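You operate a simulated robot arm through the tools that you are given. There is no shell and no other tool.

Carry out the task below with a simulated two-armed robot. There is one attempt and no reset: what you move stays moved.

JOB
Take the battery off charge and shut its box.
Fine: charger switch off first; black clip off before red; both clips stand before the charger; dial to OFF. Set down upright: black charger clip, red charger clip.

It is judged by the outcome, as a careful person would: the job done as asked, and still so three seconds after it is handed in. It fails if anything else is knocked over, pushed out of place, dropped, spilled or broken.

ROBOT AND FRAMES
Two 7-joint arms with three-finger grippers on one trunk that stands fixed in place. Base frame: the origin is at the foot of the trunk, x ahead of it, y to its left, z up. Lengths are in m, angles in rad, forces in N, time in s.
The left shoulder is at [0.07, 0.165, 1.238], the right one opposite. With the tool pointing down near the work surface each hand reaches from about 0.34 to 0.86 m from the base axis, measured 20 degrees to its own side. Payload 3.91 kg a hand.
The tool frame of a hand sits at the grasp point between the pads (the TCP): z along the fingers, y along the line on which they close. The tips reach 0.03 m beyond it. Largest opening 0.116 m; the body of the gripper starts 0.073 m behind the TCP.
Orientation is that of the tool frame in the base frame, as a unit quaternion [x, y, z, w]. With the fingers straight down and closing along the base's y, the tool's x points along the base's -x, its y along +y and its z along -z.

CONTROLS
- The arms move only by the tool nudge_tool. It takes "left_moves", "right_moves" or both (then of equal length, played together; a hand with none holds still); each is a list of rows, each a list of 7 numbers: the turn, a rotation vector about the tool's x, y, z in units of 5 degrees (1.0 is 5 degrees), then the shift along the tool's x, y, z in units of 20 mm (1.0 is 20 mm), then the closure, from 0 (fully open) to 1 (shut). In form: [[ax, ay, az, dx, dy, dz, jaw], ...]. A call has 1 to 20 rows; each row shifts and turns the commanded pose from where the row before left it, along the tool's axes as they then stand. A call with a number of a shift or a turn outside -1 to 1 is refused whole. Each row takes 0.2 s and may step no farther than 0.05 m and 0.15 rad from the row before; otherwise, or with a gripper value out of range, the whole call is refused. Where a pose cannot be reached the arm comes as near as it can. A force on the tool above 50 N (or 10 N above the force at the start of the call, whichever is more), or a blocked arm, ends the call early, and 0.2 s more pass. The fingers move at their own pace (about 0.153 m/s each) and stop on an object; they squeeze with about 27 N. The grip force told is the motor's: it shows also when the fingers shut on nothing. Time passes only in rows, and 0.2 s behind the last, so rows that do not move let the fingers close. It gives the time, the measured TCP pose, the force on the tool (base axes), the opening and the grip force at its end, in the units of the frame above (readings bear some noise), with the torque about the TCP (base axes, N m) and any sound that the robot's microphone picked up.
- Cameras (640 x 400 px; columns grow to the right, rows downward): "scene" is now at [0.1419, 0.0045, 1.5695]; the picture's right is [0.05, -1.00, 0.00], its down [-0.46, -0.02, -0.89] and it looks along [0.89, 0.04, -0.46] (base axes); focal length 214 px, centre (320, 200). "left" rides on the left gripper at [0.075, 0.017, -0.088] in its tool frame; the picture's right is [-0.22, 0.97, 0.00], its down [-0.70, -0.16, -0.70] and it looks along [-0.68, -0.16, 0.71] (tool axes); focal length 247 px, centre (320, 200). "right" rides on the right gripper at [0.052, 0.056, -0.088] in its tool frame; the picture's right is [-0.73, 0.68, 0.00], its down [-0.49, -0.52, -0.70] and it looks along [-0.48, -0.51, 0.71] (tool axes); focal length 247 px, centre (320, 200). There is no depth. A picture from a camera that has moved, and an enlarged one, comes with that camera's place and axes in the base frame and with its lens.
- grab_frame(camera): a new picture of that camera. It takes no simulated time.
- slide_trunk(by): slides the trunk up (or, below 0, down) by that many m; the arms and the scene camera ride with it, the base frame stays. It gives what a move gives, with no picture.
- head_to(pan, tilt): turns the head with the scene camera to pan (to the left, within 1.501 rad either way) and tilt (down, from -0.506 to 1.204), counted from straight ahead of the robot. It gives what a move gives.
- enlarge(camera, box): a new picture of the part [left, top, right, bottom] of that camera's present view, enlarged. It takes no simulated time.
- job_done(): hands the job in; it is judged then, once.

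Nothing tells you positions but the pictures and the camera data. Unless the task says otherwise, let go and move clear before handing in.

The tools are called as a command line: name --argument value ..., lists and objects as JSON in quotes. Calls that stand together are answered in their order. nudge_tool: Moves the arms, as the interface text tells. Its arguments: {"type":"object","properties":{"left_moves":{"type":"array","items":{"type":"array","items":{"type":"number"}}},"right_moves":{"type":"array","items":{"type":"array","items":{"type":"number"}}}},"required":[]} The other tools are called the same way: slide_trunk (by) slides the trunk up or down; head_to (pan, tilt) turns the head that bears the scene camera; grab_frame (camera) takes a picture; enlarge (camera, box) takes an enlarged picture of a part of a camera's view; job_done () hands the job in.

At the start:

```text
clock: 0.0
left_ee_pos: [0.4926, 0.276, 1.5703]
left_tool_rot: [0.001, 1.0, 0.0, 0.0]
left_force: [0.2, 0.5, 0.0]
left_ft_torque: [-0.01, 0.02, 0.01]
left_finger_gap: 0.116
left_gripper_force: 0.2
right_ee_pos: [0.504, -0.0961, 1.5475]
right_tool_rot: [0.001, 1.0, 0.0, 0.0]
right_force: [0.1, 1.2, -0.8]
right_ft_torque: [0.02, 0.01, -0.02]
right_finger_gap: 0.1159
right_gripper_force: 0.0
trunk travel left (down, up): [-0.775, 0.065]
head pan, tilt: [0.047, 0.48]
```

scene: 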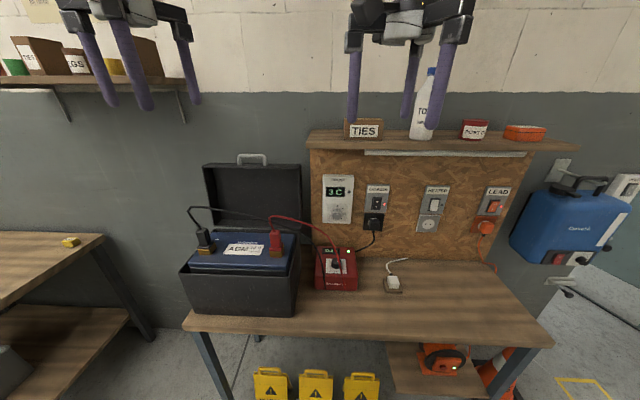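
right: 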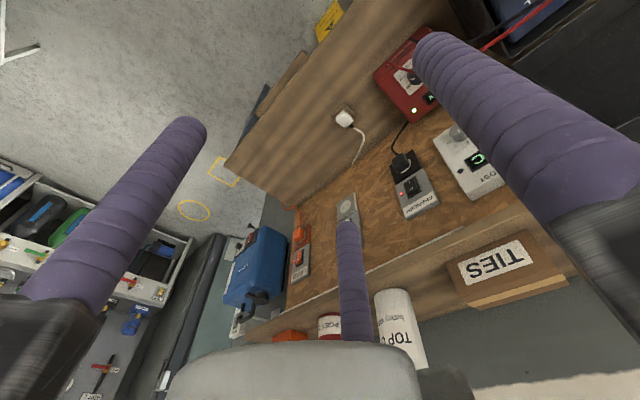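
left: 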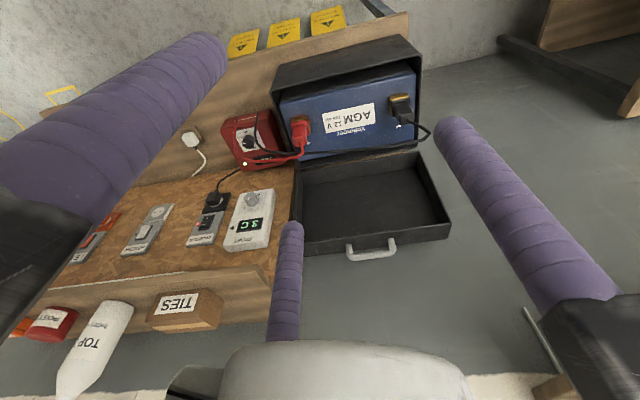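

I see a battery in an open box on a bench, with black and red clips on it, a red charger to its right, and a wall board with labelled switches. I'll look closer before moving anything.

enlarge --camera "scene" --box '[170, 140, 350, 320]'

enlarge --camera "scene" --box '[300, 160, 420, 300]'

enlarge --camera "scene" --box '[400, 160, 560, 300]'

enlarge --camera "left" --box '[180, 30, 460, 270]'

enlarge --camera "right" --box '[320, 20, 560, 240]'

```text
2.22 times, centred on (260, 230) of scene
camera zoom: at [0.1419, 0.0045, 1.5695], right [0.05, -1.0, 0.0], down [-0.46, -0.02, -0.89], along [0.89, 0.04, -0.46], focal length 477 px, centre (453, 133)
```

zoom: 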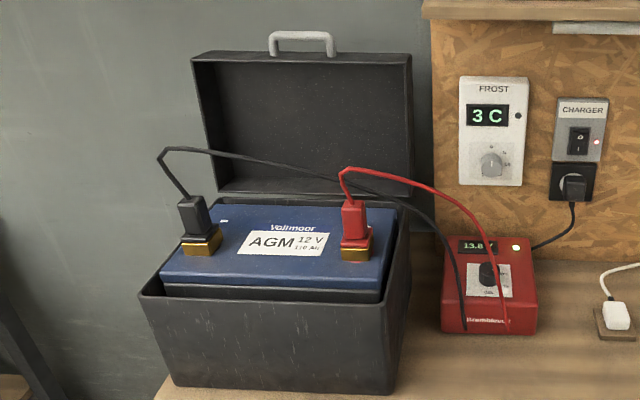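

```text
2.86 times, centred on (360, 230) of scene
camera zoom: at [0.1419, 0.0045, 1.5695], right [0.05, -1.0, 0.0], down [-0.46, -0.02, -0.89], along [0.89, 0.04, -0.46], focal length 613 px, centre (206, 114)
```

zoom: 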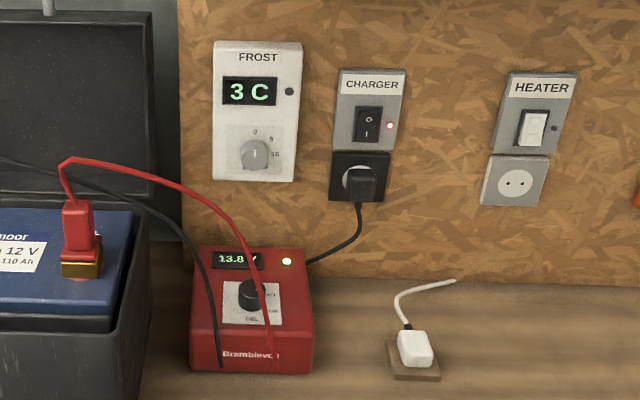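

```text
2.86 times, centred on (480, 230) of scene
camera zoom: at [0.1419, 0.0045, 1.5695], right [0.05, -1.0, 0.0], down [-0.46, -0.02, -0.89], along [0.89, 0.04, -0.46], focal length 613 px, centre (-137, 114)
```

zoom: 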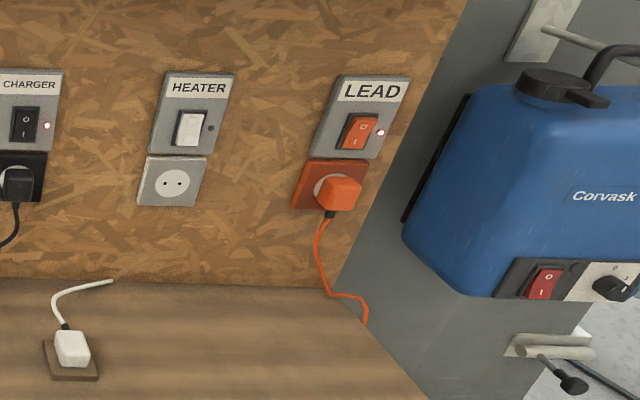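

```text
1.67 times, centred on (320, 150) of left
camera zoom: at [0.4189, 0.2922, 1.6595], right [0.22, 0.97, 0.0], down [0.7, -0.16, 0.7], along [0.68, -0.16, -0.71], focal length 412 px, centre (320, 283)
```

zoom: 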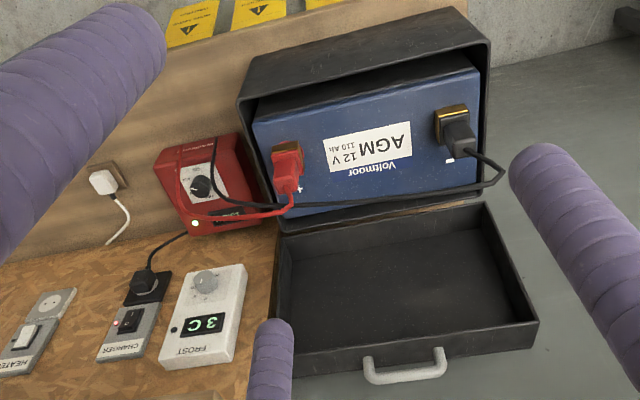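

```text
1.82 times, centred on (440, 130) of right
camera zoom: at [0.4528, -0.0396, 1.636], right [0.73, 0.68, 0.0], down [0.49, -0.52, 0.7], along [0.48, -0.51, -0.71], focal length 449 px, centre (102, 327)
```

zoom: 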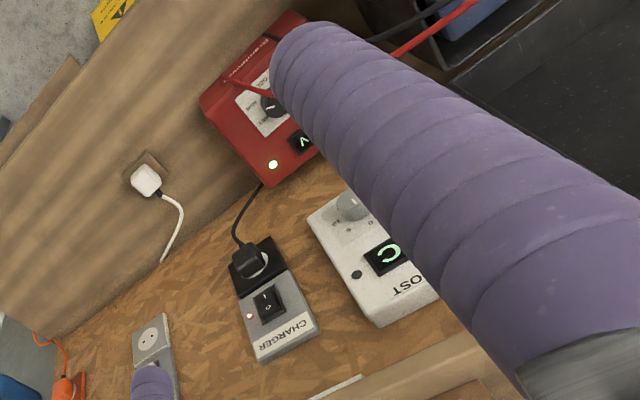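

The enlargements are sharp, so I'll zoom further on the charger, the switch and the clips to read their labels and shapes.

enlarge --camera "scene" --box '[310, 235, 364, 295]'

enlarge --camera "scene" --box '[355, 180, 400, 235]'

enlarge --camera "scene" --box '[260, 205, 300, 260]'

enlarge --camera "scene" --box '[180, 205, 230, 260]'

enlarge --camera "left" --box '[215, 100, 315, 180]'

enlarge --camera "left" --box '[360, 70, 440, 150]'

enlarge --camera "right" --box '[370, 30, 440, 220]'

```text
6.67 times, centred on (337, 265) of scene
camera zoom: at [0.1419, 0.0045, 1.5695], right [0.05, -1.0, 0.0], down [-0.46, -0.02, -0.89], along [0.89, 0.04, -0.46], focal length 1430 px, centre (207, -233)
```

zoom: 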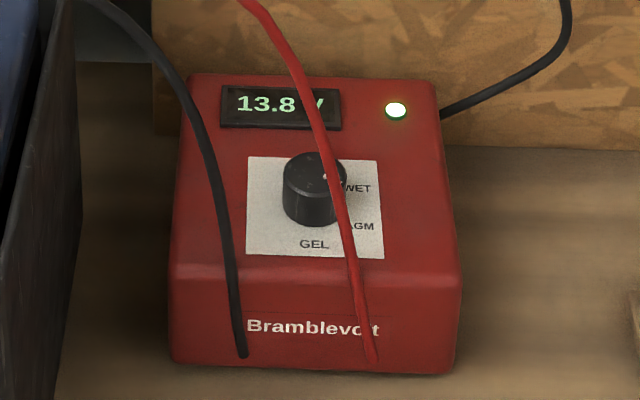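

```text
7.27 times, centred on (378, 208) of scene
camera zoom: at [0.1419, 0.0045, 1.5695], right [0.05, -1.0, 0.0], down [-0.46, -0.02, -0.89], along [0.89, 0.04, -0.46], focal length 1560 px, centre (-98, 146)
```

zoom: 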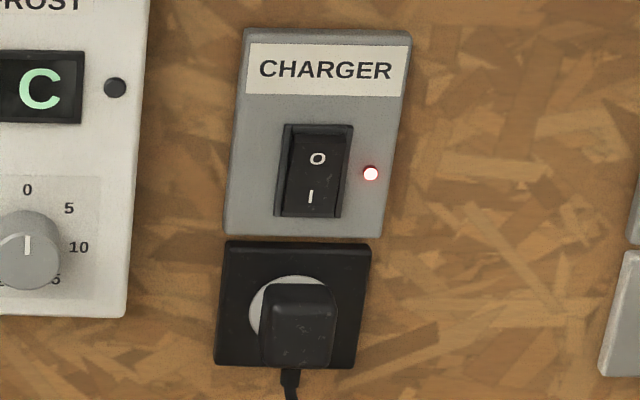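

```text
7.27 times, centred on (280, 232) of scene
camera zoom: at [0.1419, 0.0045, 1.5695], right [0.05, -1.0, 0.0], down [-0.46, -0.02, -0.89], along [0.89, 0.04, -0.46], focal length 1560 px, centre (611, -36)
```

zoom: 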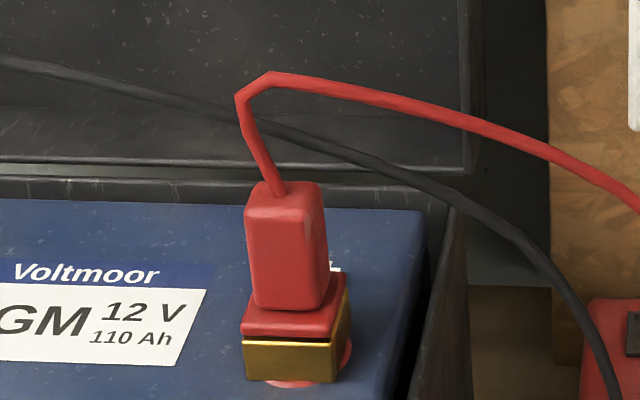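

```text
7.27 times, centred on (205, 232) of scene
camera zoom: at [0.1419, 0.0045, 1.5695], right [0.05, -1.0, 0.0], down [-0.46, -0.02, -0.89], along [0.89, 0.04, -0.46], focal length 1560 px, centre (1156, -36)
```

zoom: 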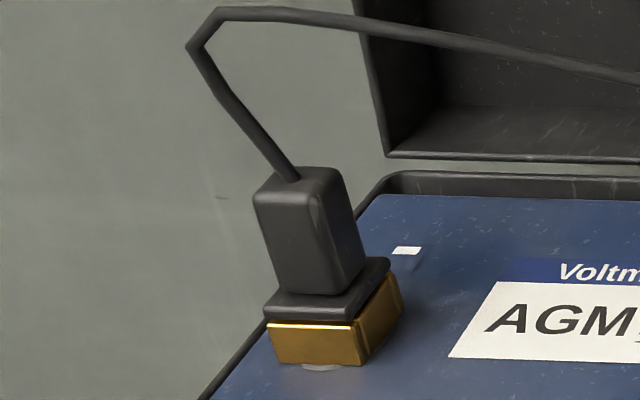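

```text
5.00 times, centred on (265, 140) of left
camera zoom: at [0.4189, 0.2922, 1.6595], right [0.22, 0.97, 0.0], down [0.7, -0.16, 0.7], along [0.68, -0.16, -0.71], focal length 1235 px, centre (595, 500)
```

zoom: 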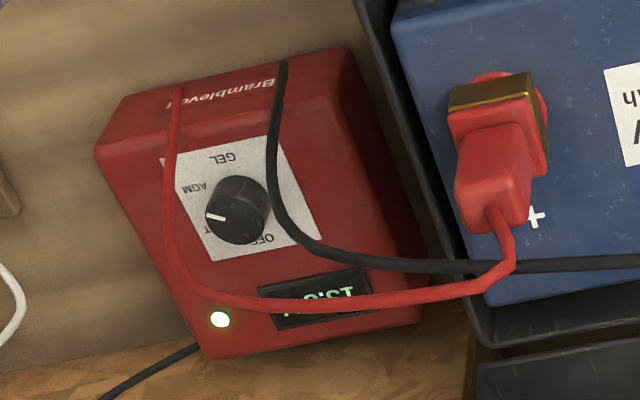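

```text
5.00 times, centred on (400, 110) of left
camera zoom: at [0.4189, 0.2922, 1.6595], right [0.22, 0.97, 0.0], down [0.7, -0.16, 0.7], along [0.68, -0.16, -0.71], focal length 1235 px, centre (-80, 650)
```

zoom: 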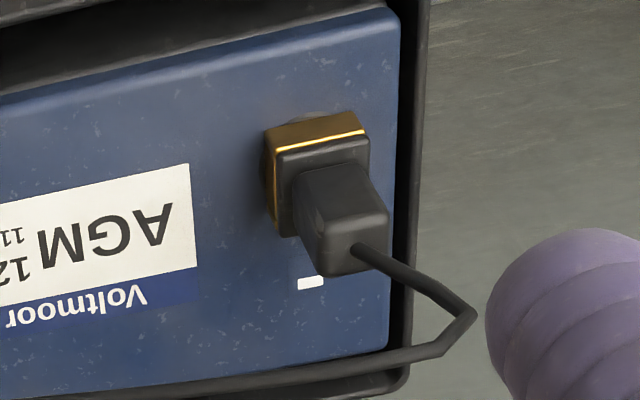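

```text
2.11 times, centred on (405, 125) of right
camera zoom: at [0.4528, -0.0396, 1.636], right [0.73, 0.68, 0.0], down [0.49, -0.52, 0.7], along [0.48, -0.51, -0.71], focal length 520 px, centre (141, 358)
```

zoom: 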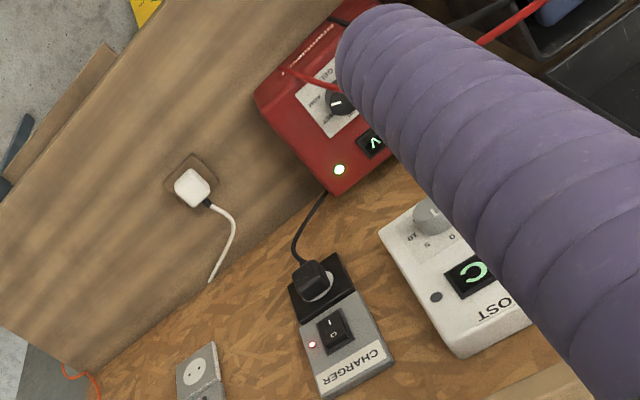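

The charger dial reads OFF / WET / AGM / GEL, and the CHARGER wall rocker is on, with its lamp lit and O on the upper half. I place the rocker near (0.93, -0.19, 1.155), the clips near (0.69, 0.18, 1.09) and (0.70, 0.42, 1.10), and the bench top at about 0.88. I'll bring the right hand down with its fingers shut, ready to press the rocker.

nudge_tool --right_moves '[[0, 0, 0, -1, -0.67, 1, 1], [0, 0, 0, -1, -0.67, 1, 1], [0, 0, 0, -1, -0.67, 1, 1], [0, 0, 0, -1, -0.67, 1, 1], [0, 0, 0, -1, -0.67, 1, 1], [0, 0, 0, -0.5, -0.67, 1, 1], [0, 0, 0, 0, -0.67, 1, 1], [0, 0, 0, 0, 0, 1, 1], [0, 0, 0, 0, 0, 1, 1], [0, 0, 0, 0, 0, 1, 1], [0, 0, 0, 0, 0, 1, 1], [0, 0, 0, 0, 0, 1, 1], [0, 0, 0, 0, 0, 1, 1], [0, 0, 0, 0, 0, 1, 1], [0, 0, 0, 0, 0, 1, 1], [0, 0, 0, 0, 0, 1, 1]]'

grab_frame --camera "right"

grab_frame --camera "scene"

```text
clock: 3.4
left_ee_pos: [0.4944, 0.2759, 1.5698]
left_tool_rot: [0.001, 1.0, 0.0, 0.0]
left_force: [-0.2, -0.2, 0.4]
left_ft_torque: [0.01, -0.02, 0.01]
left_finger_gap: 0.1159
left_gripper_force: 0.0
right_ee_pos: [0.6147, -0.1901, 1.2267]
right_tool_rot: [0.0, 1.0, 0.0, 0.0]
right_force: [0.2, -0.7, -0.5]
right_ft_torque: [0.02, 0.0, -0.03]
right_finger_gap: 0.0093
right_gripper_force: 27.0
trunk travel left (down, up): [-0.775, 0.065]
head pan, tilt: [0.047, 0.48]
```

```text
taken
camera right: at [0.5635, -0.134, 1.3154], right [0.73, 0.68, 0.0], down [0.49, -0.52, 0.7], along [0.48, -0.51, -0.71], focal length 247 px, centre (320, 200)
```

right: 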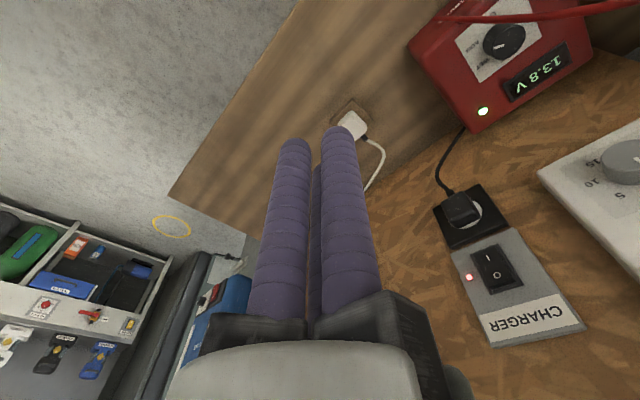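

```text
taken
camera scene: at [0.1423, 0.0043, 1.5695], right [0.05, -1.0, 0.0], down [-0.46, -0.02, -0.89], along [0.89, 0.04, -0.46], focal length 214 px, centre (320, 200)
```

scene: 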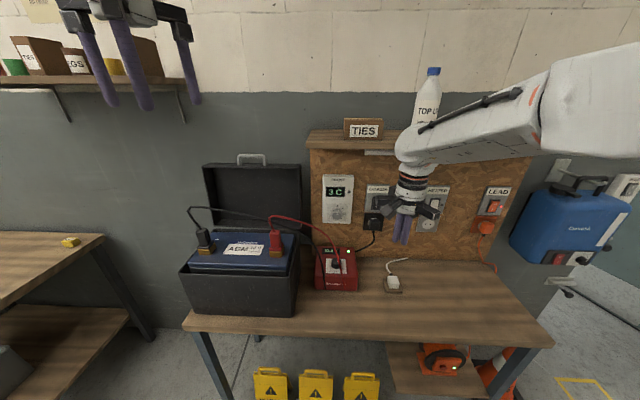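

The shut right hand is at (0.615, -0.19, 1.227) and clear of everything. I'll zoom on the rocker, the charger and the clips again to refine positions.

enlarge --camera "right" --box '[430, 220, 590, 350]'

enlarge --camera "right" --box '[400, 0, 600, 140]'

enlarge --camera "scene" --box '[355, 175, 415, 245]'

```text
3.08 times, centred on (510, 285) of right
camera zoom: at [0.5635, -0.134, 1.3154], right [0.73, 0.68, 0.0], down [0.49, -0.52, 0.7], along [0.48, -0.51, -0.71], focal length 760 px, centre (-265, -62)
```

zoom: 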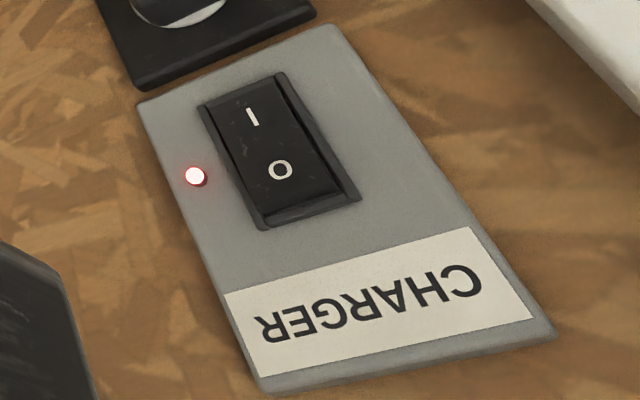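

```text
2.86 times, centred on (500, 70) of right
camera zoom: at [0.5635, -0.134, 1.3154], right [0.73, 0.68, 0.0], down [0.49, -0.52, 0.7], along [0.48, -0.51, -0.71], focal length 706 px, centre (-194, 571)
```

zoom: 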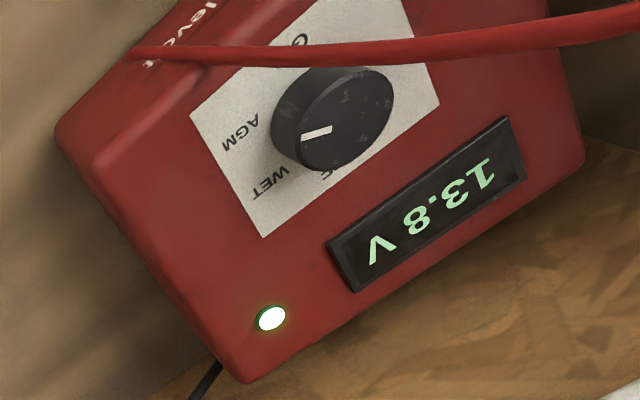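

```text
5.71 times, centred on (385, 210) of scene
camera zoom: at [0.1423, 0.0043, 1.5695], right [0.05, -1.0, 0.0], down [-0.46, -0.02, -0.89], along [0.89, 0.04, -0.46], focal length 1226 px, centre (-51, 143)
```

zoom: 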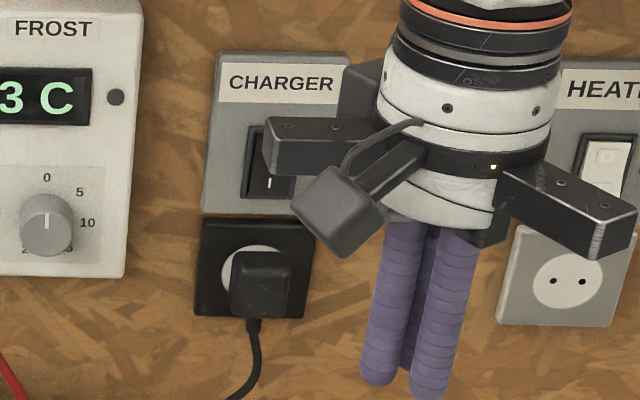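

The rocker's O is at about (0.922, -0.191, 1.161). The hand really has three converging fingers, so I'll pitch it 45° forward to make a single fingertip lead, then stop short of the switch.

nudge_tool --right_moves '[[0, -1, 0, 0, 0, 0, 1], [0, -1, 0, 0, 0, 0, 1], [0, -1, 0, 0, 0, 0, 1], [0, -1, 0, 0, 0, 0, 1], [0, -1, 0, 0, 0, 0, 1], [0, -1, 0, 0, 0, 0, 1], [0, -1, 0, 0, 0, 0, 1], [0, -1, 0, 0, 0, 0, 1], [0, -1, 0, 0, 0, 0, 1], [0, 0, 0, -0.541, 0.01, 0.909, 1], [0, 0, 0, -0.541, 0.01, 0.909, 1], [0, 0, 0, -0.541, 0.01, 0.909, 1], [0, 0, 0, -0.541, 0.01, 0.909, 1], [0, 0, 0, -0.541, 0.01, 0.909, 1], [0, 0, 0, -0.541, 0.01, 0.909, 1], [0, 0, 0, -0.541, 0.01, 0.909, 1], [0, 0, 0, -0.541, 0.01, 0.909, 1]]'

grab_frame --camera "right"

enlarge --camera "scene" --box '[310, 110, 510, 260]'

```text
clock: 7.0
left_ee_pos: [0.4942, 0.2769, 1.5703]
left_tool_rot: [0.0, 1.0, -0.001, -0.001]
left_force: [0.6, 0.6, -0.3]
left_ft_torque: [0.01, 0.04, -0.03]
left_finger_gap: 0.1159
left_gripper_force: 0.1
right_ee_pos: [0.7794, -0.1886, 1.1858]
right_tool_rot: [0.001, 0.924, -0.001, 0.383]
right_force: [0.3, 0.1, -0.9]
right_ft_torque: [0.01, 0.02, 0.01]
right_finger_gap: 0.0092
right_gripper_force: 26.3
trunk travel left (down, up): [-0.775, 0.065]
head pan, tilt: [0.047, 0.48]
```

```text
taken
camera right: at [0.6803, -0.1325, 1.2113], right [0.52, 0.68, 0.52], down [-0.15, -0.52, 0.84], along [0.84, -0.51, -0.17], focal length 247 px, centre (320, 200)
```

right: 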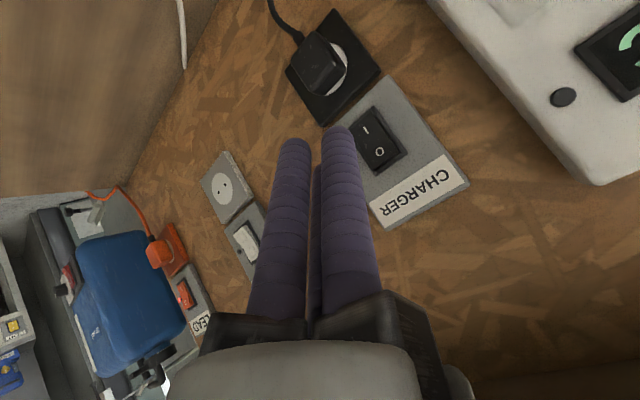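

```text
2.67 times, centred on (410, 185) of scene
camera zoom: at [0.1436, 0.0048, 1.5694], right [0.05, -1.0, 0.0], down [-0.46, -0.02, -0.89], along [0.89, 0.04, -0.46], focal length 572 px, centre (80, 240)
```

zoom: 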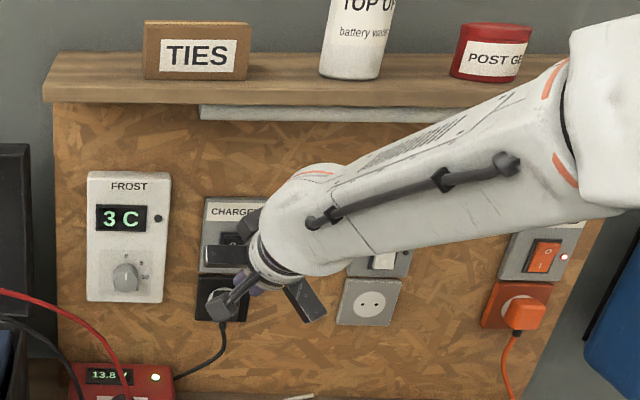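

The rocker stays consistent at (0.92, -0.192, 1.161). I'll close in and then push forward slowly onto the upper (O) half.

nudge_tool --right_moves '[[0, 0, 0, -0.66, 0.045, 0.854, 1], [0, 0, 0, -0.66, 0.045, 0.854, 1], [0, 0, 0, -0.66, 0.045, 0.854, 1], [0, 0, 0, -0.66, 0.045, 0.854, 1], [0, 0, 0, 0, 0, 0, 1]]'

grab_frame --camera "right"

enlarge --camera "right" --box '[260, 60, 440, 200]'

```text
clock: 8.2
left_ee_pos: [0.493, 0.2773, 1.5703]
left_tool_rot: [0.0, 1.0, 0.0, 0.0]
left_force: [-0.7, 0.1, -0.5]
left_ft_torque: [-0.04, 0.01, 0.02]
left_finger_gap: 0.1161
left_gripper_force: 0.0
right_ee_pos: [0.8637, -0.1859, 1.1763]
right_tool_rot: [0.0, 0.923, 0.0, 0.384]
right_force: [0.6, -0.6, -1.0]
right_ft_torque: [0.0, 0.04, 0.0]
right_finger_gap: 0.0092
right_gripper_force: 27.1
trunk travel left (down, up): [-0.775, 0.065]
head pan, tilt: [0.047, 0.48]
```

```text
taken
camera right: at [0.7655, -0.1291, 1.2009], right [0.52, 0.68, 0.52], down [-0.15, -0.52, 0.84], along [0.84, -0.51, -0.17], focal length 247 px, centre (320, 200)
```

right: 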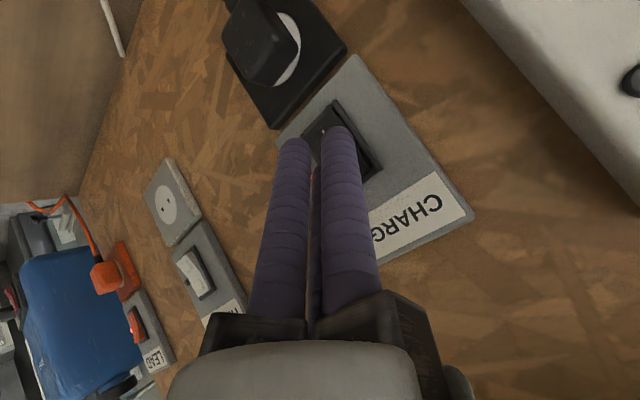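

```text
2.86 times, centred on (350, 130) of right
camera zoom: at [0.7655, -0.1291, 1.2009], right [0.52, 0.68, 0.52], down [-0.15, -0.52, 0.84], along [0.84, -0.51, -0.17], focal length 706 px, centre (234, 400)
```

zoom: 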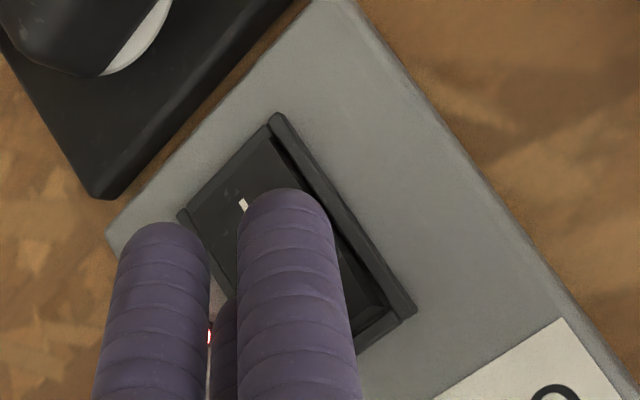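

The fingertips are just in front of the rocker, lined up on its O half. Now I'll advance in small steps.

nudge_tool --right_moves '[[0, 0, 0, -0.1414, 0, 0.1414, 1], [0, 0, 0, -0.1414, 0, 0.1414, 1], [0, 0, 0, -0.1414, 0, 0.1414, 1], [0, 0, 0, -0.1414, 0, 0.1414, 1], [0, 0, 0, 0, 0, 0, 1]]'

enlarge --camera "right" --box '[260, 60, 440, 200]'

enlarge --camera "scene" --box '[310, 160, 430, 300]'

```text
clock: 9.4
left_ee_pos: [0.4928, 0.2771, 1.5697]
left_tool_rot: [0.0, 1.0, 0.0, 0.0]
left_force: [-0.2, 0.7, 0.2]
left_ft_torque: [-0.01, -0.01, 0.02]
left_finger_gap: 0.1162
left_gripper_force: 0.0
right_ee_pos: [0.8808, -0.1851, 1.1735]
right_tool_rot: [0.001, 0.924, -0.001, 0.382]
right_force: [-1.4, 0.0, -0.6]
right_ft_torque: [0.0, 0.02, 0.0]
right_finger_gap: 0.0091
right_gripper_force: 26.2
trunk travel left (down, up): [-0.775, 0.065]
head pan, tilt: [0.047, 0.48]
```

```text
2.86 times, centred on (350, 130) of right
camera zoom: at [0.7816, -0.1289, 1.2004], right [0.52, 0.68, 0.52], down [-0.15, -0.52, 0.84], along [0.84, -0.51, -0.17], focal length 706 px, centre (234, 400)
```

zoom: 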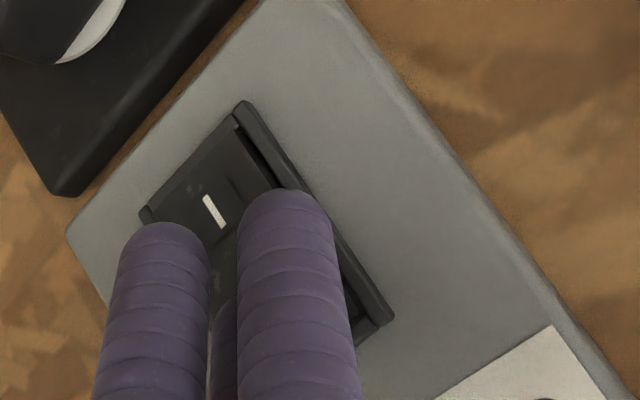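

```text
2.86 times, centred on (370, 230) of scene
camera zoom: at [0.1416, 0.0045, 1.5696], right [0.05, -1.0, 0.0], down [-0.46, -0.02, -0.89], along [0.89, 0.04, -0.46], focal length 613 px, centre (177, 114)
```

zoom: 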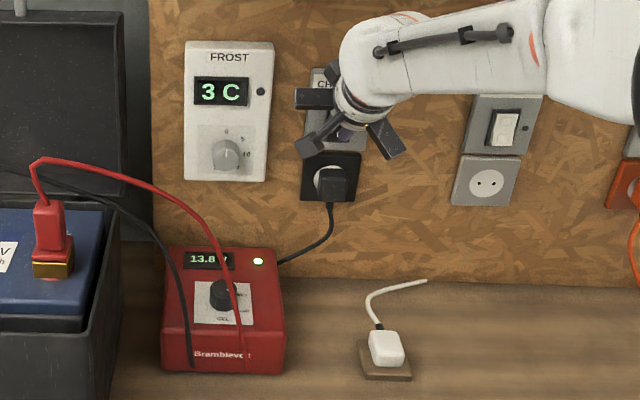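

Contact seems to be just starting at about -1.4 N. I'll continue a little further.

nudge_tool --right_moves '[[0, 0, 0, -0.1414, 0, 0.1414, 1], [0, 0, 0, -0.1414, 0, 0.1414, 1], [0, 0, 0, 0, 0, 0, 1]]'

enlarge --camera "scene" --box '[310, 160, 430, 300]'

enlarge --camera "right" --box '[260, 60, 440, 200]'

```text
clock: 10.2
left_ee_pos: [0.4896, 0.2747, 1.5702]
left_tool_rot: [0.001, 1.0, -0.001, 0.003]
left_force: [0.3, -0.5, 0.7]
left_ft_torque: [0.01, -0.02, 0.02]
left_finger_gap: 0.1163
left_gripper_force: 0.1
right_ee_pos: [0.8853, -0.1853, 1.1757]
right_tool_rot: [0.0, 0.924, -0.001, 0.383]
right_force: [-17.5, -0.5, -1.6]
right_ft_torque: [0.08, 0.14, -0.11]
right_finger_gap: 0.0094
right_gripper_force: 26.9
trunk travel left (down, up): [-0.775, 0.065]
head pan, tilt: [0.047, 0.48]
```

```text
2.86 times, centred on (370, 230) of scene
camera zoom: at [0.138, 0.0043, 1.5698], right [0.05, -1.0, 0.0], down [-0.46, -0.02, -0.89], along [0.89, 0.04, -0.46], focal length 613 px, centre (177, 114)
```

zoom: 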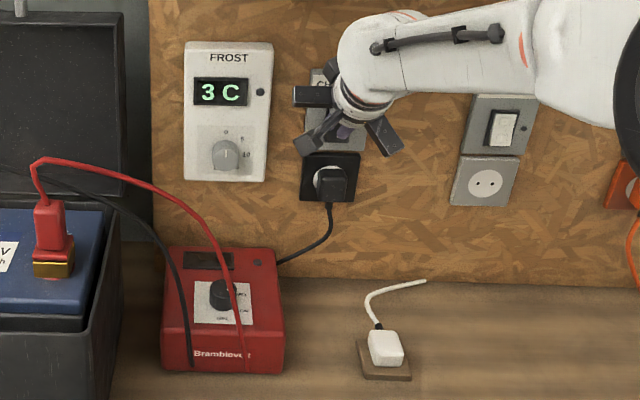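

```text
2.86 times, centred on (350, 130) of right
camera zoom: at [0.7863, -0.1291, 1.2014], right [0.52, 0.68, 0.52], down [-0.15, -0.52, 0.84], along [0.84, -0.51, -0.17], focal length 706 px, centre (234, 400)
```

zoom: 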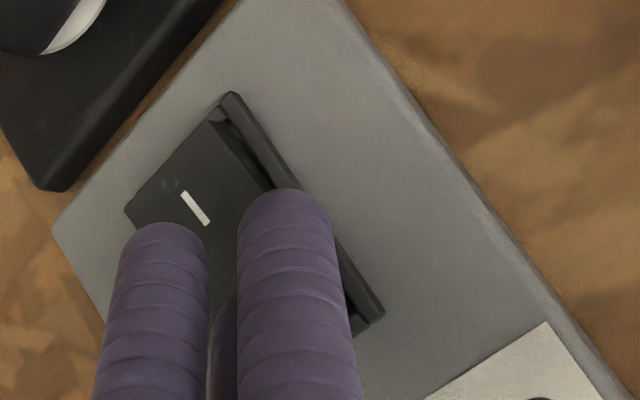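

The charger's display and lamp are dark, so the switch is off. I'll back the right hand straight out and then look at the clips with the left.

nudge_tool --right_moves '[[0, 0, 0, 0.707, 0, -0.707, 1], [0, 0, 0, 0.707, 0, -0.707, 1], [0, 0, 0, 0.707, 0, -0.707, 1], [0, 0, 0, 0.707, 0, -0.707, 1], [0, 0, 0, 0.707, 0, -0.707, 1], [0, 0, 0, 0.707, 0, -0.707, 1], [0, 0, 0, 0.707, 0, -0.707, 1], [0, 0, 0, 0.707, 0, -0.707, 1], [0, 0, 0, 0.707, -0.5, -0.707, 1], [0, 0, 0, 0.707, -0.5, -0.707, 1], [0, 0, 0, 0.707, -1, -0.707, 1], [0, 0, 0, 0.707, -1, -0.707, 1], [0, 0, 0, 0.707, -1, -0.707, 1], [0, 0, 0, 0.707, -1, -0.707, 0.6]]' --left_moves '[[0, 0, 0, 0, 0, 1, 0], [0, 0, 0, 0, 0, 1, 0], [0, 0, 0, 0, 0, 1, 0], [0, 0, 0, 0, 0, 1, 0], [0, 0, 0, 0, 0, 1, 0], [0, 0, 0, 0, 0, 1, 0], [0, 0, 0, 0, 0.5, 1, 0], [0, 0, 0, 0, 0.5, 1, 0], [0, 0, 0, 0, 0.5, 1, 0], [0, 0, 0, 0, 0.5, 1, 0], [0, 0, 0, 0, 0.5, 0, 0], [0, 0, 0, 0, 0.5, 0, 0], [0, 0, 0, 0, 0.5, 0, 0], [0, 0, 0, 0, 0.5, 0, 0]]'

grab_frame --camera "left"

grab_frame --camera "scene"

enlarge --camera "scene" --box '[355, 175, 415, 245]'

```text
clock: 13.2
left_ee_pos: [0.4925, 0.3588, 1.369]
left_tool_rot: [0.0, 1.0, -0.001, 0.001]
left_force: [-0.1, -0.2, 0.8]
left_ft_torque: [-0.03, 0.0, 0.01]
left_finger_gap: 0.1159
left_gripper_force: 0.0
right_ee_pos: [0.6238, -0.2819, 1.1836]
right_tool_rot: [0.008, 0.913, -0.014, 0.408]
right_force: [-0.8, 0.8, -0.5]
right_ft_torque: [-0.06, 0.0, -0.04]
right_finger_gap: 0.0467
right_gripper_force: 0.0
right hand out of reach, approached as far as the arm can: row 14
trunk travel left (down, up): [-0.775, 0.065]
head pan, tilt: [0.047, 0.48]
```

```text
taken
camera left: at [0.4182, 0.3738, 1.459], right [0.22, 0.97, 0.0], down [0.7, -0.16, 0.7], along [0.68, -0.16, -0.71], focal length 247 px, centre (320, 200)
```

left: 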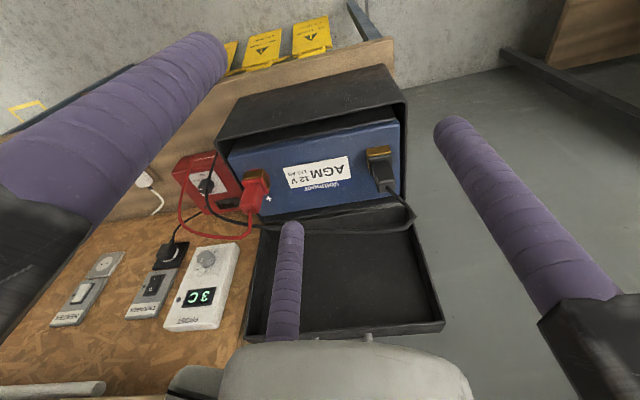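

```text
taken
camera scene: at [0.1413, 0.0061, 1.5696], right [0.05, -1.0, 0.0], down [-0.46, -0.02, -0.89], along [0.89, 0.04, -0.46], focal length 214 px, centre (320, 200)
```

scene: 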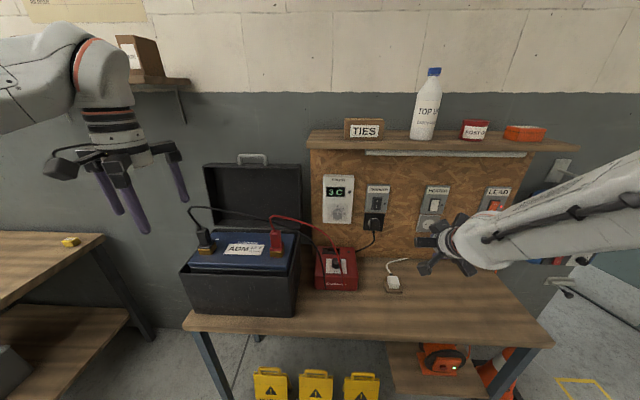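

```text
5.71 times, centred on (385, 210) of scene
camera zoom: at [0.1413, 0.0061, 1.5696], right [0.05, -1.0, 0.0], down [-0.46, -0.02, -0.89], along [0.89, 0.04, -0.46], focal length 1226 px, centre (-51, 143)
```

zoom: 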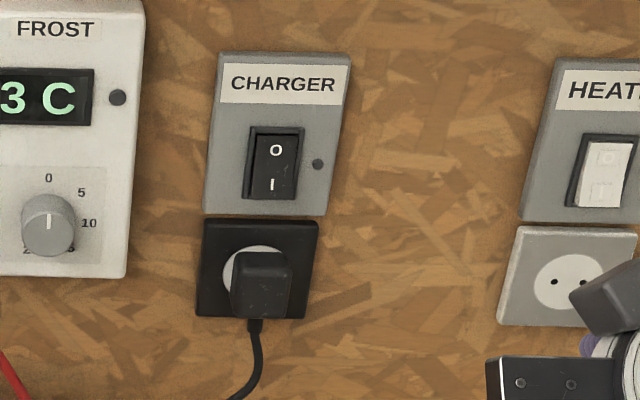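

The CHARGER lamp is off. I'll measure the black clip from the new left-camera pose.

enlarge --camera "left" --box '[345, 130, 425, 210]'

enlarge --camera "left" --box '[210, 60, 430, 260]'

enlarge --camera "scene" --box '[180, 205, 230, 260]'

```text
5.00 times, centred on (385, 170) of left
camera zoom: at [0.4182, 0.3738, 1.459], right [0.22, 0.97, 0.0], down [0.7, -0.16, 0.7], along [0.68, -0.16, -0.71], focal length 1235 px, centre (-5, 350)
```

zoom: 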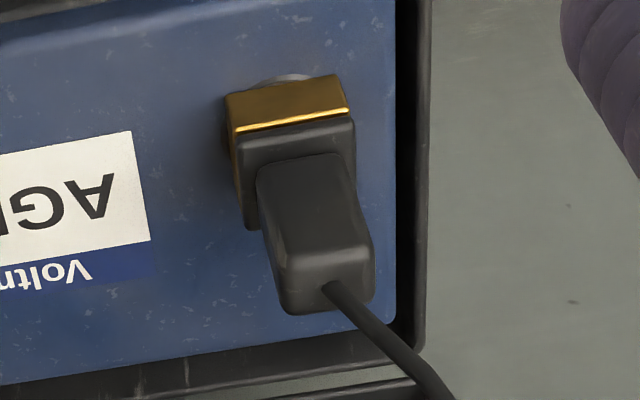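

```text
2.00 times, centred on (320, 160) of left
camera zoom: at [0.4182, 0.3738, 1.459], right [0.22, 0.97, 0.0], down [0.7, -0.16, 0.7], along [0.68, -0.16, -0.71], focal length 494 px, centre (320, 280)
```

zoom: 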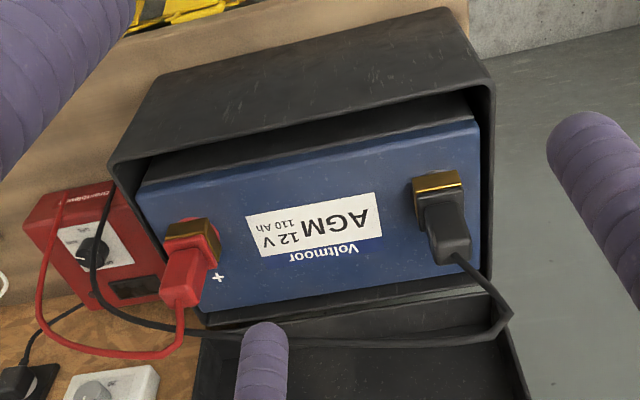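

```text
7.27 times, centred on (205, 232) of scene
camera zoom: at [0.1413, 0.0061, 1.5696], right [0.05, -1.0, 0.0], down [-0.46, -0.02, -0.89], along [0.89, 0.04, -0.46], focal length 1560 px, centre (1156, -36)
```

zoom: 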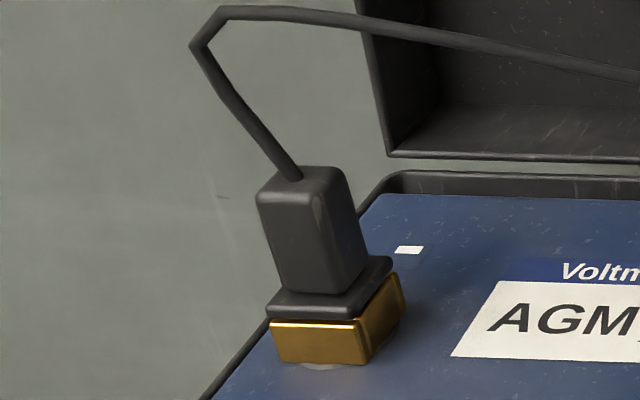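

The black clip's handle is centred near (0.698, 0.417), spanning z 1.11–1.16 and roughly square to the base axes. I'll bring the left hand above it, partly closed, and check against the camera.

nudge_tool --left_moves '[[0, 0, 0, -0.934, 0.262, 0, 0.35], [0, 0, 0, -0.934, 0.262, 0, 0.35], [0, 0, 0, -0.934, 0.262, 0, 0.35], [0, 0, 0, -0.934, 0.262, 0, 0.35], [0, 0, 0, -0.934, 0.262, 0, 0.35], [0, 0, 0, -0.934, 0.262, 0, 0.35], [0, 0, 0, -0.934, 0.262, 0, 0.35], [0, 0, 0, -0.934, 0.262, 0, 0.35], [0, 0, 0, -0.934, 0.262, 0, 0.35], [0, 0, 0, -0.934, 0.262, 0, 0.35], [0, 0, 0, -0.934, 0.262, 0, 0.35], [0, 0, 0, 0, 0, 0.9, 0.35], [0, 0, 0, 0, 0, 0.9, 0.35], [0, 0, 0, 0, 0, 0.9, 0.35], [0, 0, 0, 0, 0, 0.9, 0.35], [0, 0, 0, 0, 0, 0, 0.35]]'

grab_frame --camera "left"

enlarge --camera "scene" --box '[150, 140, 330, 290]'

grab_frame --camera "right"

```text
clock: 16.6
left_ee_pos: [0.6973, 0.4133, 1.298]
left_tool_rot: [-0.001, 1.0, 0.001, -0.001]
left_force: [0.2, -0.5, -0.2]
left_ft_torque: [-0.02, -0.04, -0.03]
left_finger_gap: 0.0755
left_gripper_force: 0.0
right_ee_pos: [0.6249, -0.2835, 1.1825]
right_tool_rot: [0.005, 0.914, -0.015, 0.406]
right_force: [1.0, -0.2, -0.1]
right_ft_torque: [-0.01, 0.01, 0.0]
right_finger_gap: 0.0465
right_gripper_force: 0.0
trunk travel left (down, up): [-0.775, 0.065]
head pan, tilt: [0.047, 0.48]
```

```text
taken
camera left: at [0.6238, 0.4293, 1.3873], right [0.22, 0.97, 0.0], down [0.7, -0.16, 0.7], along [0.68, -0.16, -0.71], focal length 247 px, centre (320, 200)
```

left: 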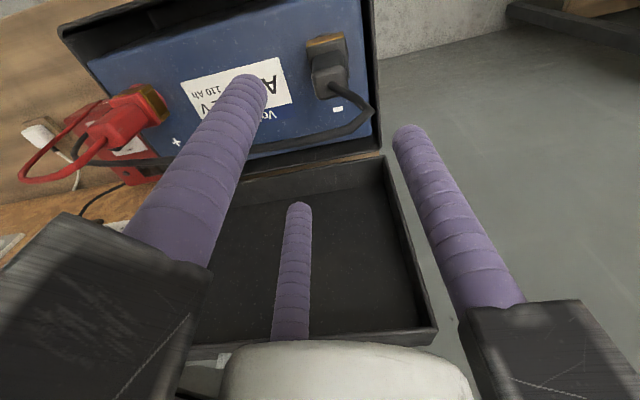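

```text
2.67 times, centred on (240, 215) of scene
camera zoom: at [0.1419, 0.0041, 1.5695], right [0.05, -1.0, 0.0], down [-0.46, -0.02, -0.89], along [0.89, 0.04, -0.46], focal length 572 px, centre (533, 160)
```

zoom: 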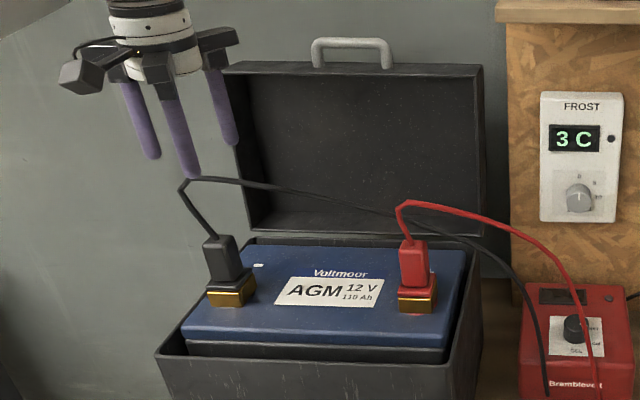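

```text
taken
camera right: at [0.5257, -0.2253, 1.2011], right [0.5, 0.68, 0.53], down [-0.2, -0.5, 0.84], along [0.84, -0.53, -0.11], focal length 247 px, centre (320, 200)
```

right: 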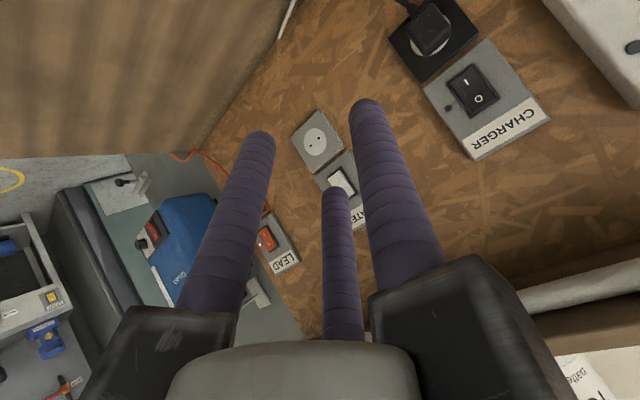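

The hand is over the clip at z 1.298. I'll zoom in to check the alignment before descending.

enlarge --camera "left" --box '[280, 20, 400, 140]'

enlarge --camera "left" --box '[60, 60, 220, 200]'

```text
3.33 times, centred on (340, 80) of left
camera zoom: at [0.6238, 0.4293, 1.3873], right [0.22, 0.97, 0.0], down [0.7, -0.16, 0.7], along [0.68, -0.16, -0.71], focal length 823 px, centre (253, 600)
```

zoom: 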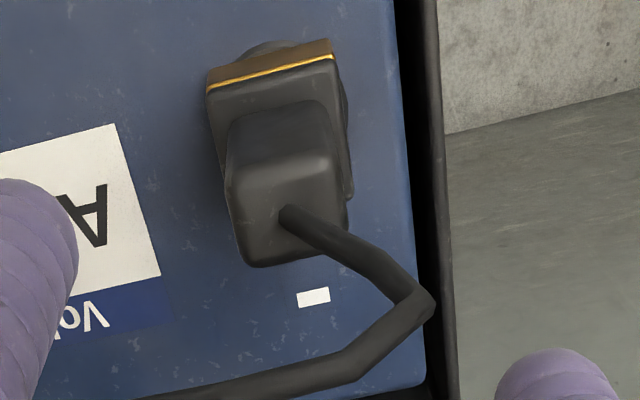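

```text
2.86 times, centred on (140, 130) of left
camera zoom: at [0.6238, 0.4293, 1.3873], right [0.22, 0.97, 0.0], down [0.7, -0.16, 0.7], along [0.68, -0.16, -0.71], focal length 706 px, centre (834, 400)
```

zoom: 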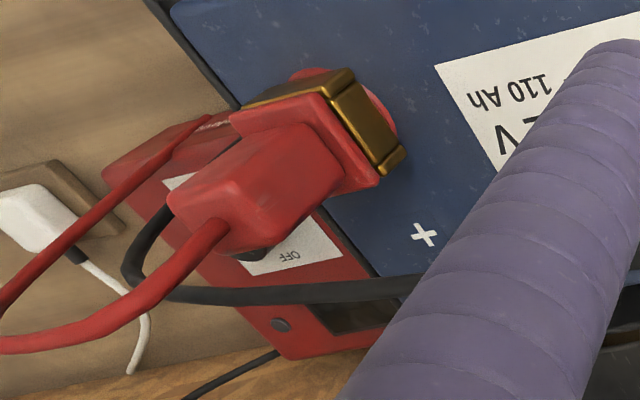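

The handle is about 20 × 27 mm, centred at (0.703, 0.420), with its cable leaving the top. I'll correct x and y, then descend between the cable runs and check partway.

nudge_tool --left_moves '[[0, 0, 0, -0.285, 0.335, 0, 0.32], [0, 0, 0, 0, 0, 1, 0.32], [0, 0, 0, 0, 0, 1, 0.32], [0, 0, 0, 0, 0, 1, 0.32], [0, 0, 0, 0, 0, 1, 0.32], [0, 0, 0, 0, 0, 1, 0.32], [0, 0, 0, 0, 0, 0, 0.32]]'

grab_frame --camera "left"

enlarge --camera "scene" --box '[160, 160, 280, 280]'

```text
clock: 18.2
left_ee_pos: [0.7034, 0.4191, 1.1969]
left_tool_rot: [0.001, 1.0, 0.0, 0.0]
left_force: [0.4, -0.2, -0.3]
left_ft_torque: [0.02, 0.01, 0.03]
left_finger_gap: 0.079
left_gripper_force: 0.0
right_ee_pos: [0.6241, -0.2844, 1.1822]
right_tool_rot: [0.005, 0.914, -0.015, 0.406]
right_force: [-0.3, -0.4, 0.7]
right_ft_torque: [0.02, -0.03, -0.01]
right_finger_gap: 0.0461
right_gripper_force: 0.1
trunk travel left (down, up): [-0.775, 0.065]
head pan, tilt: [0.047, 0.48]
```

```text
taken
camera left: at [0.6291, 0.4343, 1.286], right [0.22, 0.97, 0.0], down [0.7, -0.16, 0.7], along [0.68, -0.16, -0.71], focal length 247 px, centre (320, 200)
```

left: 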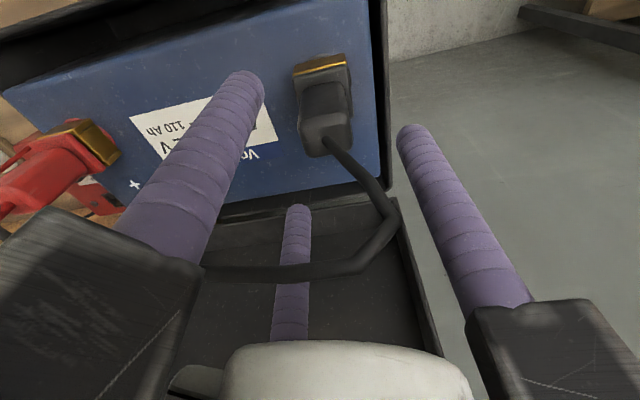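

```text
3.33 times, centred on (220, 220) of scene
camera zoom: at [0.1419, 0.0041, 1.5695], right [0.05, -1.0, 0.0], down [-0.46, -0.02, -0.89], along [0.89, 0.04, -0.46], focal length 715 px, centre (653, 133)
```

zoom: 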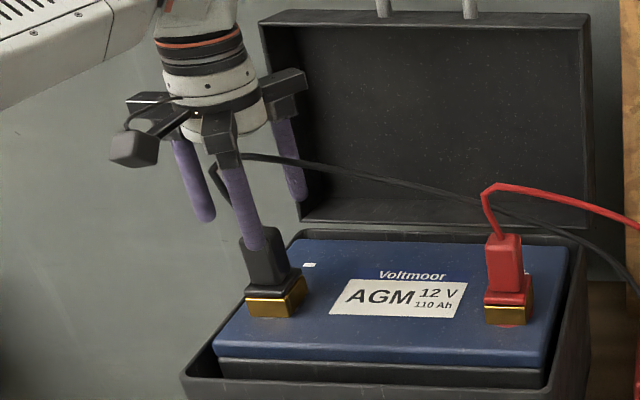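

The three tips are centred round the handle and the cable is inside them without touching. I'll descend the last 45 mm and close.

nudge_tool --left_moves '[[0, 0, 0, 0, 0.05, 0.75, 0.32], [0, 0, 0, 0, 0, 0.75, 0.32], [0, 0, 0, 0, 0, 0.75, 0.32], [0, 0, 0, 0, 0, 0, 0.5], [0, 0, 0, 0, 0, 0, 0.7], [0, 0, 0, 0, 0, 0, 1], [0, 0, 0, 0, 0, 0, 1], [0, 0, 0, 0, 0, 0, 1]]'

grab_frame --camera "left"

enlarge --camera "scene" --box '[160, 160, 280, 280]'

```text
clock: 20.0
left_ee_pos: [0.7039, 0.4199, 1.1537]
left_tool_rot: [0.0, 1.0, -0.001, 0.0]
left_force: [0.9, -0.4, 1.1]
left_ft_torque: [-0.07, -0.03, 0.01]
left_finger_gap: 0.0342
left_gripper_force: 27.2
right_ee_pos: [0.6238, -0.2842, 1.1813]
right_tool_rot: [0.003, 0.914, -0.014, 0.406]
right_force: [-0.2, 0.3, -0.3]
right_ft_torque: [0.02, 0.01, -0.03]
right_finger_gap: 0.0463
right_gripper_force: 0.0
trunk travel left (down, up): [-0.775, 0.065]
head pan, tilt: [0.047, 0.48]
```

```text
taken
camera left: at [0.63, 0.436, 1.2426], right [0.22, 0.97, 0.0], down [0.7, -0.16, 0.7], along [0.68, -0.16, -0.71], focal length 247 px, centre (320, 200)
```

left: 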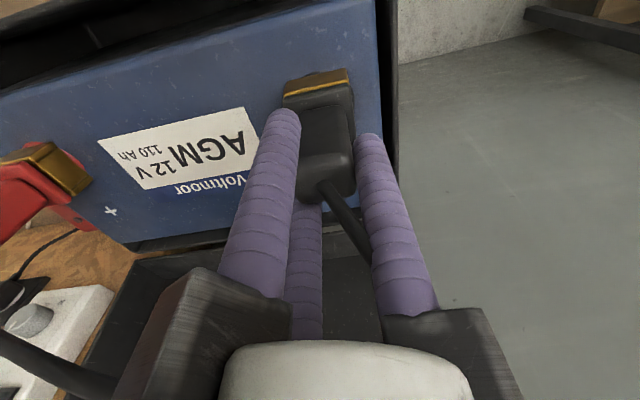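

```text
3.33 times, centred on (220, 220) of scene
camera zoom: at [0.142, 0.0045, 1.5695], right [0.05, -1.0, 0.0], down [-0.46, -0.02, -0.89], along [0.89, 0.04, -0.46], focal length 715 px, centre (653, 133)
```

zoom: 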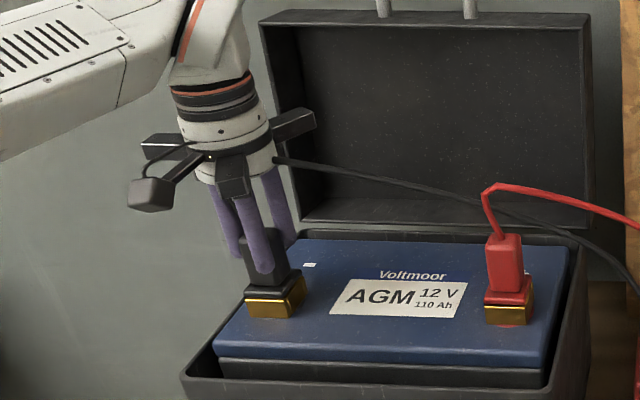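

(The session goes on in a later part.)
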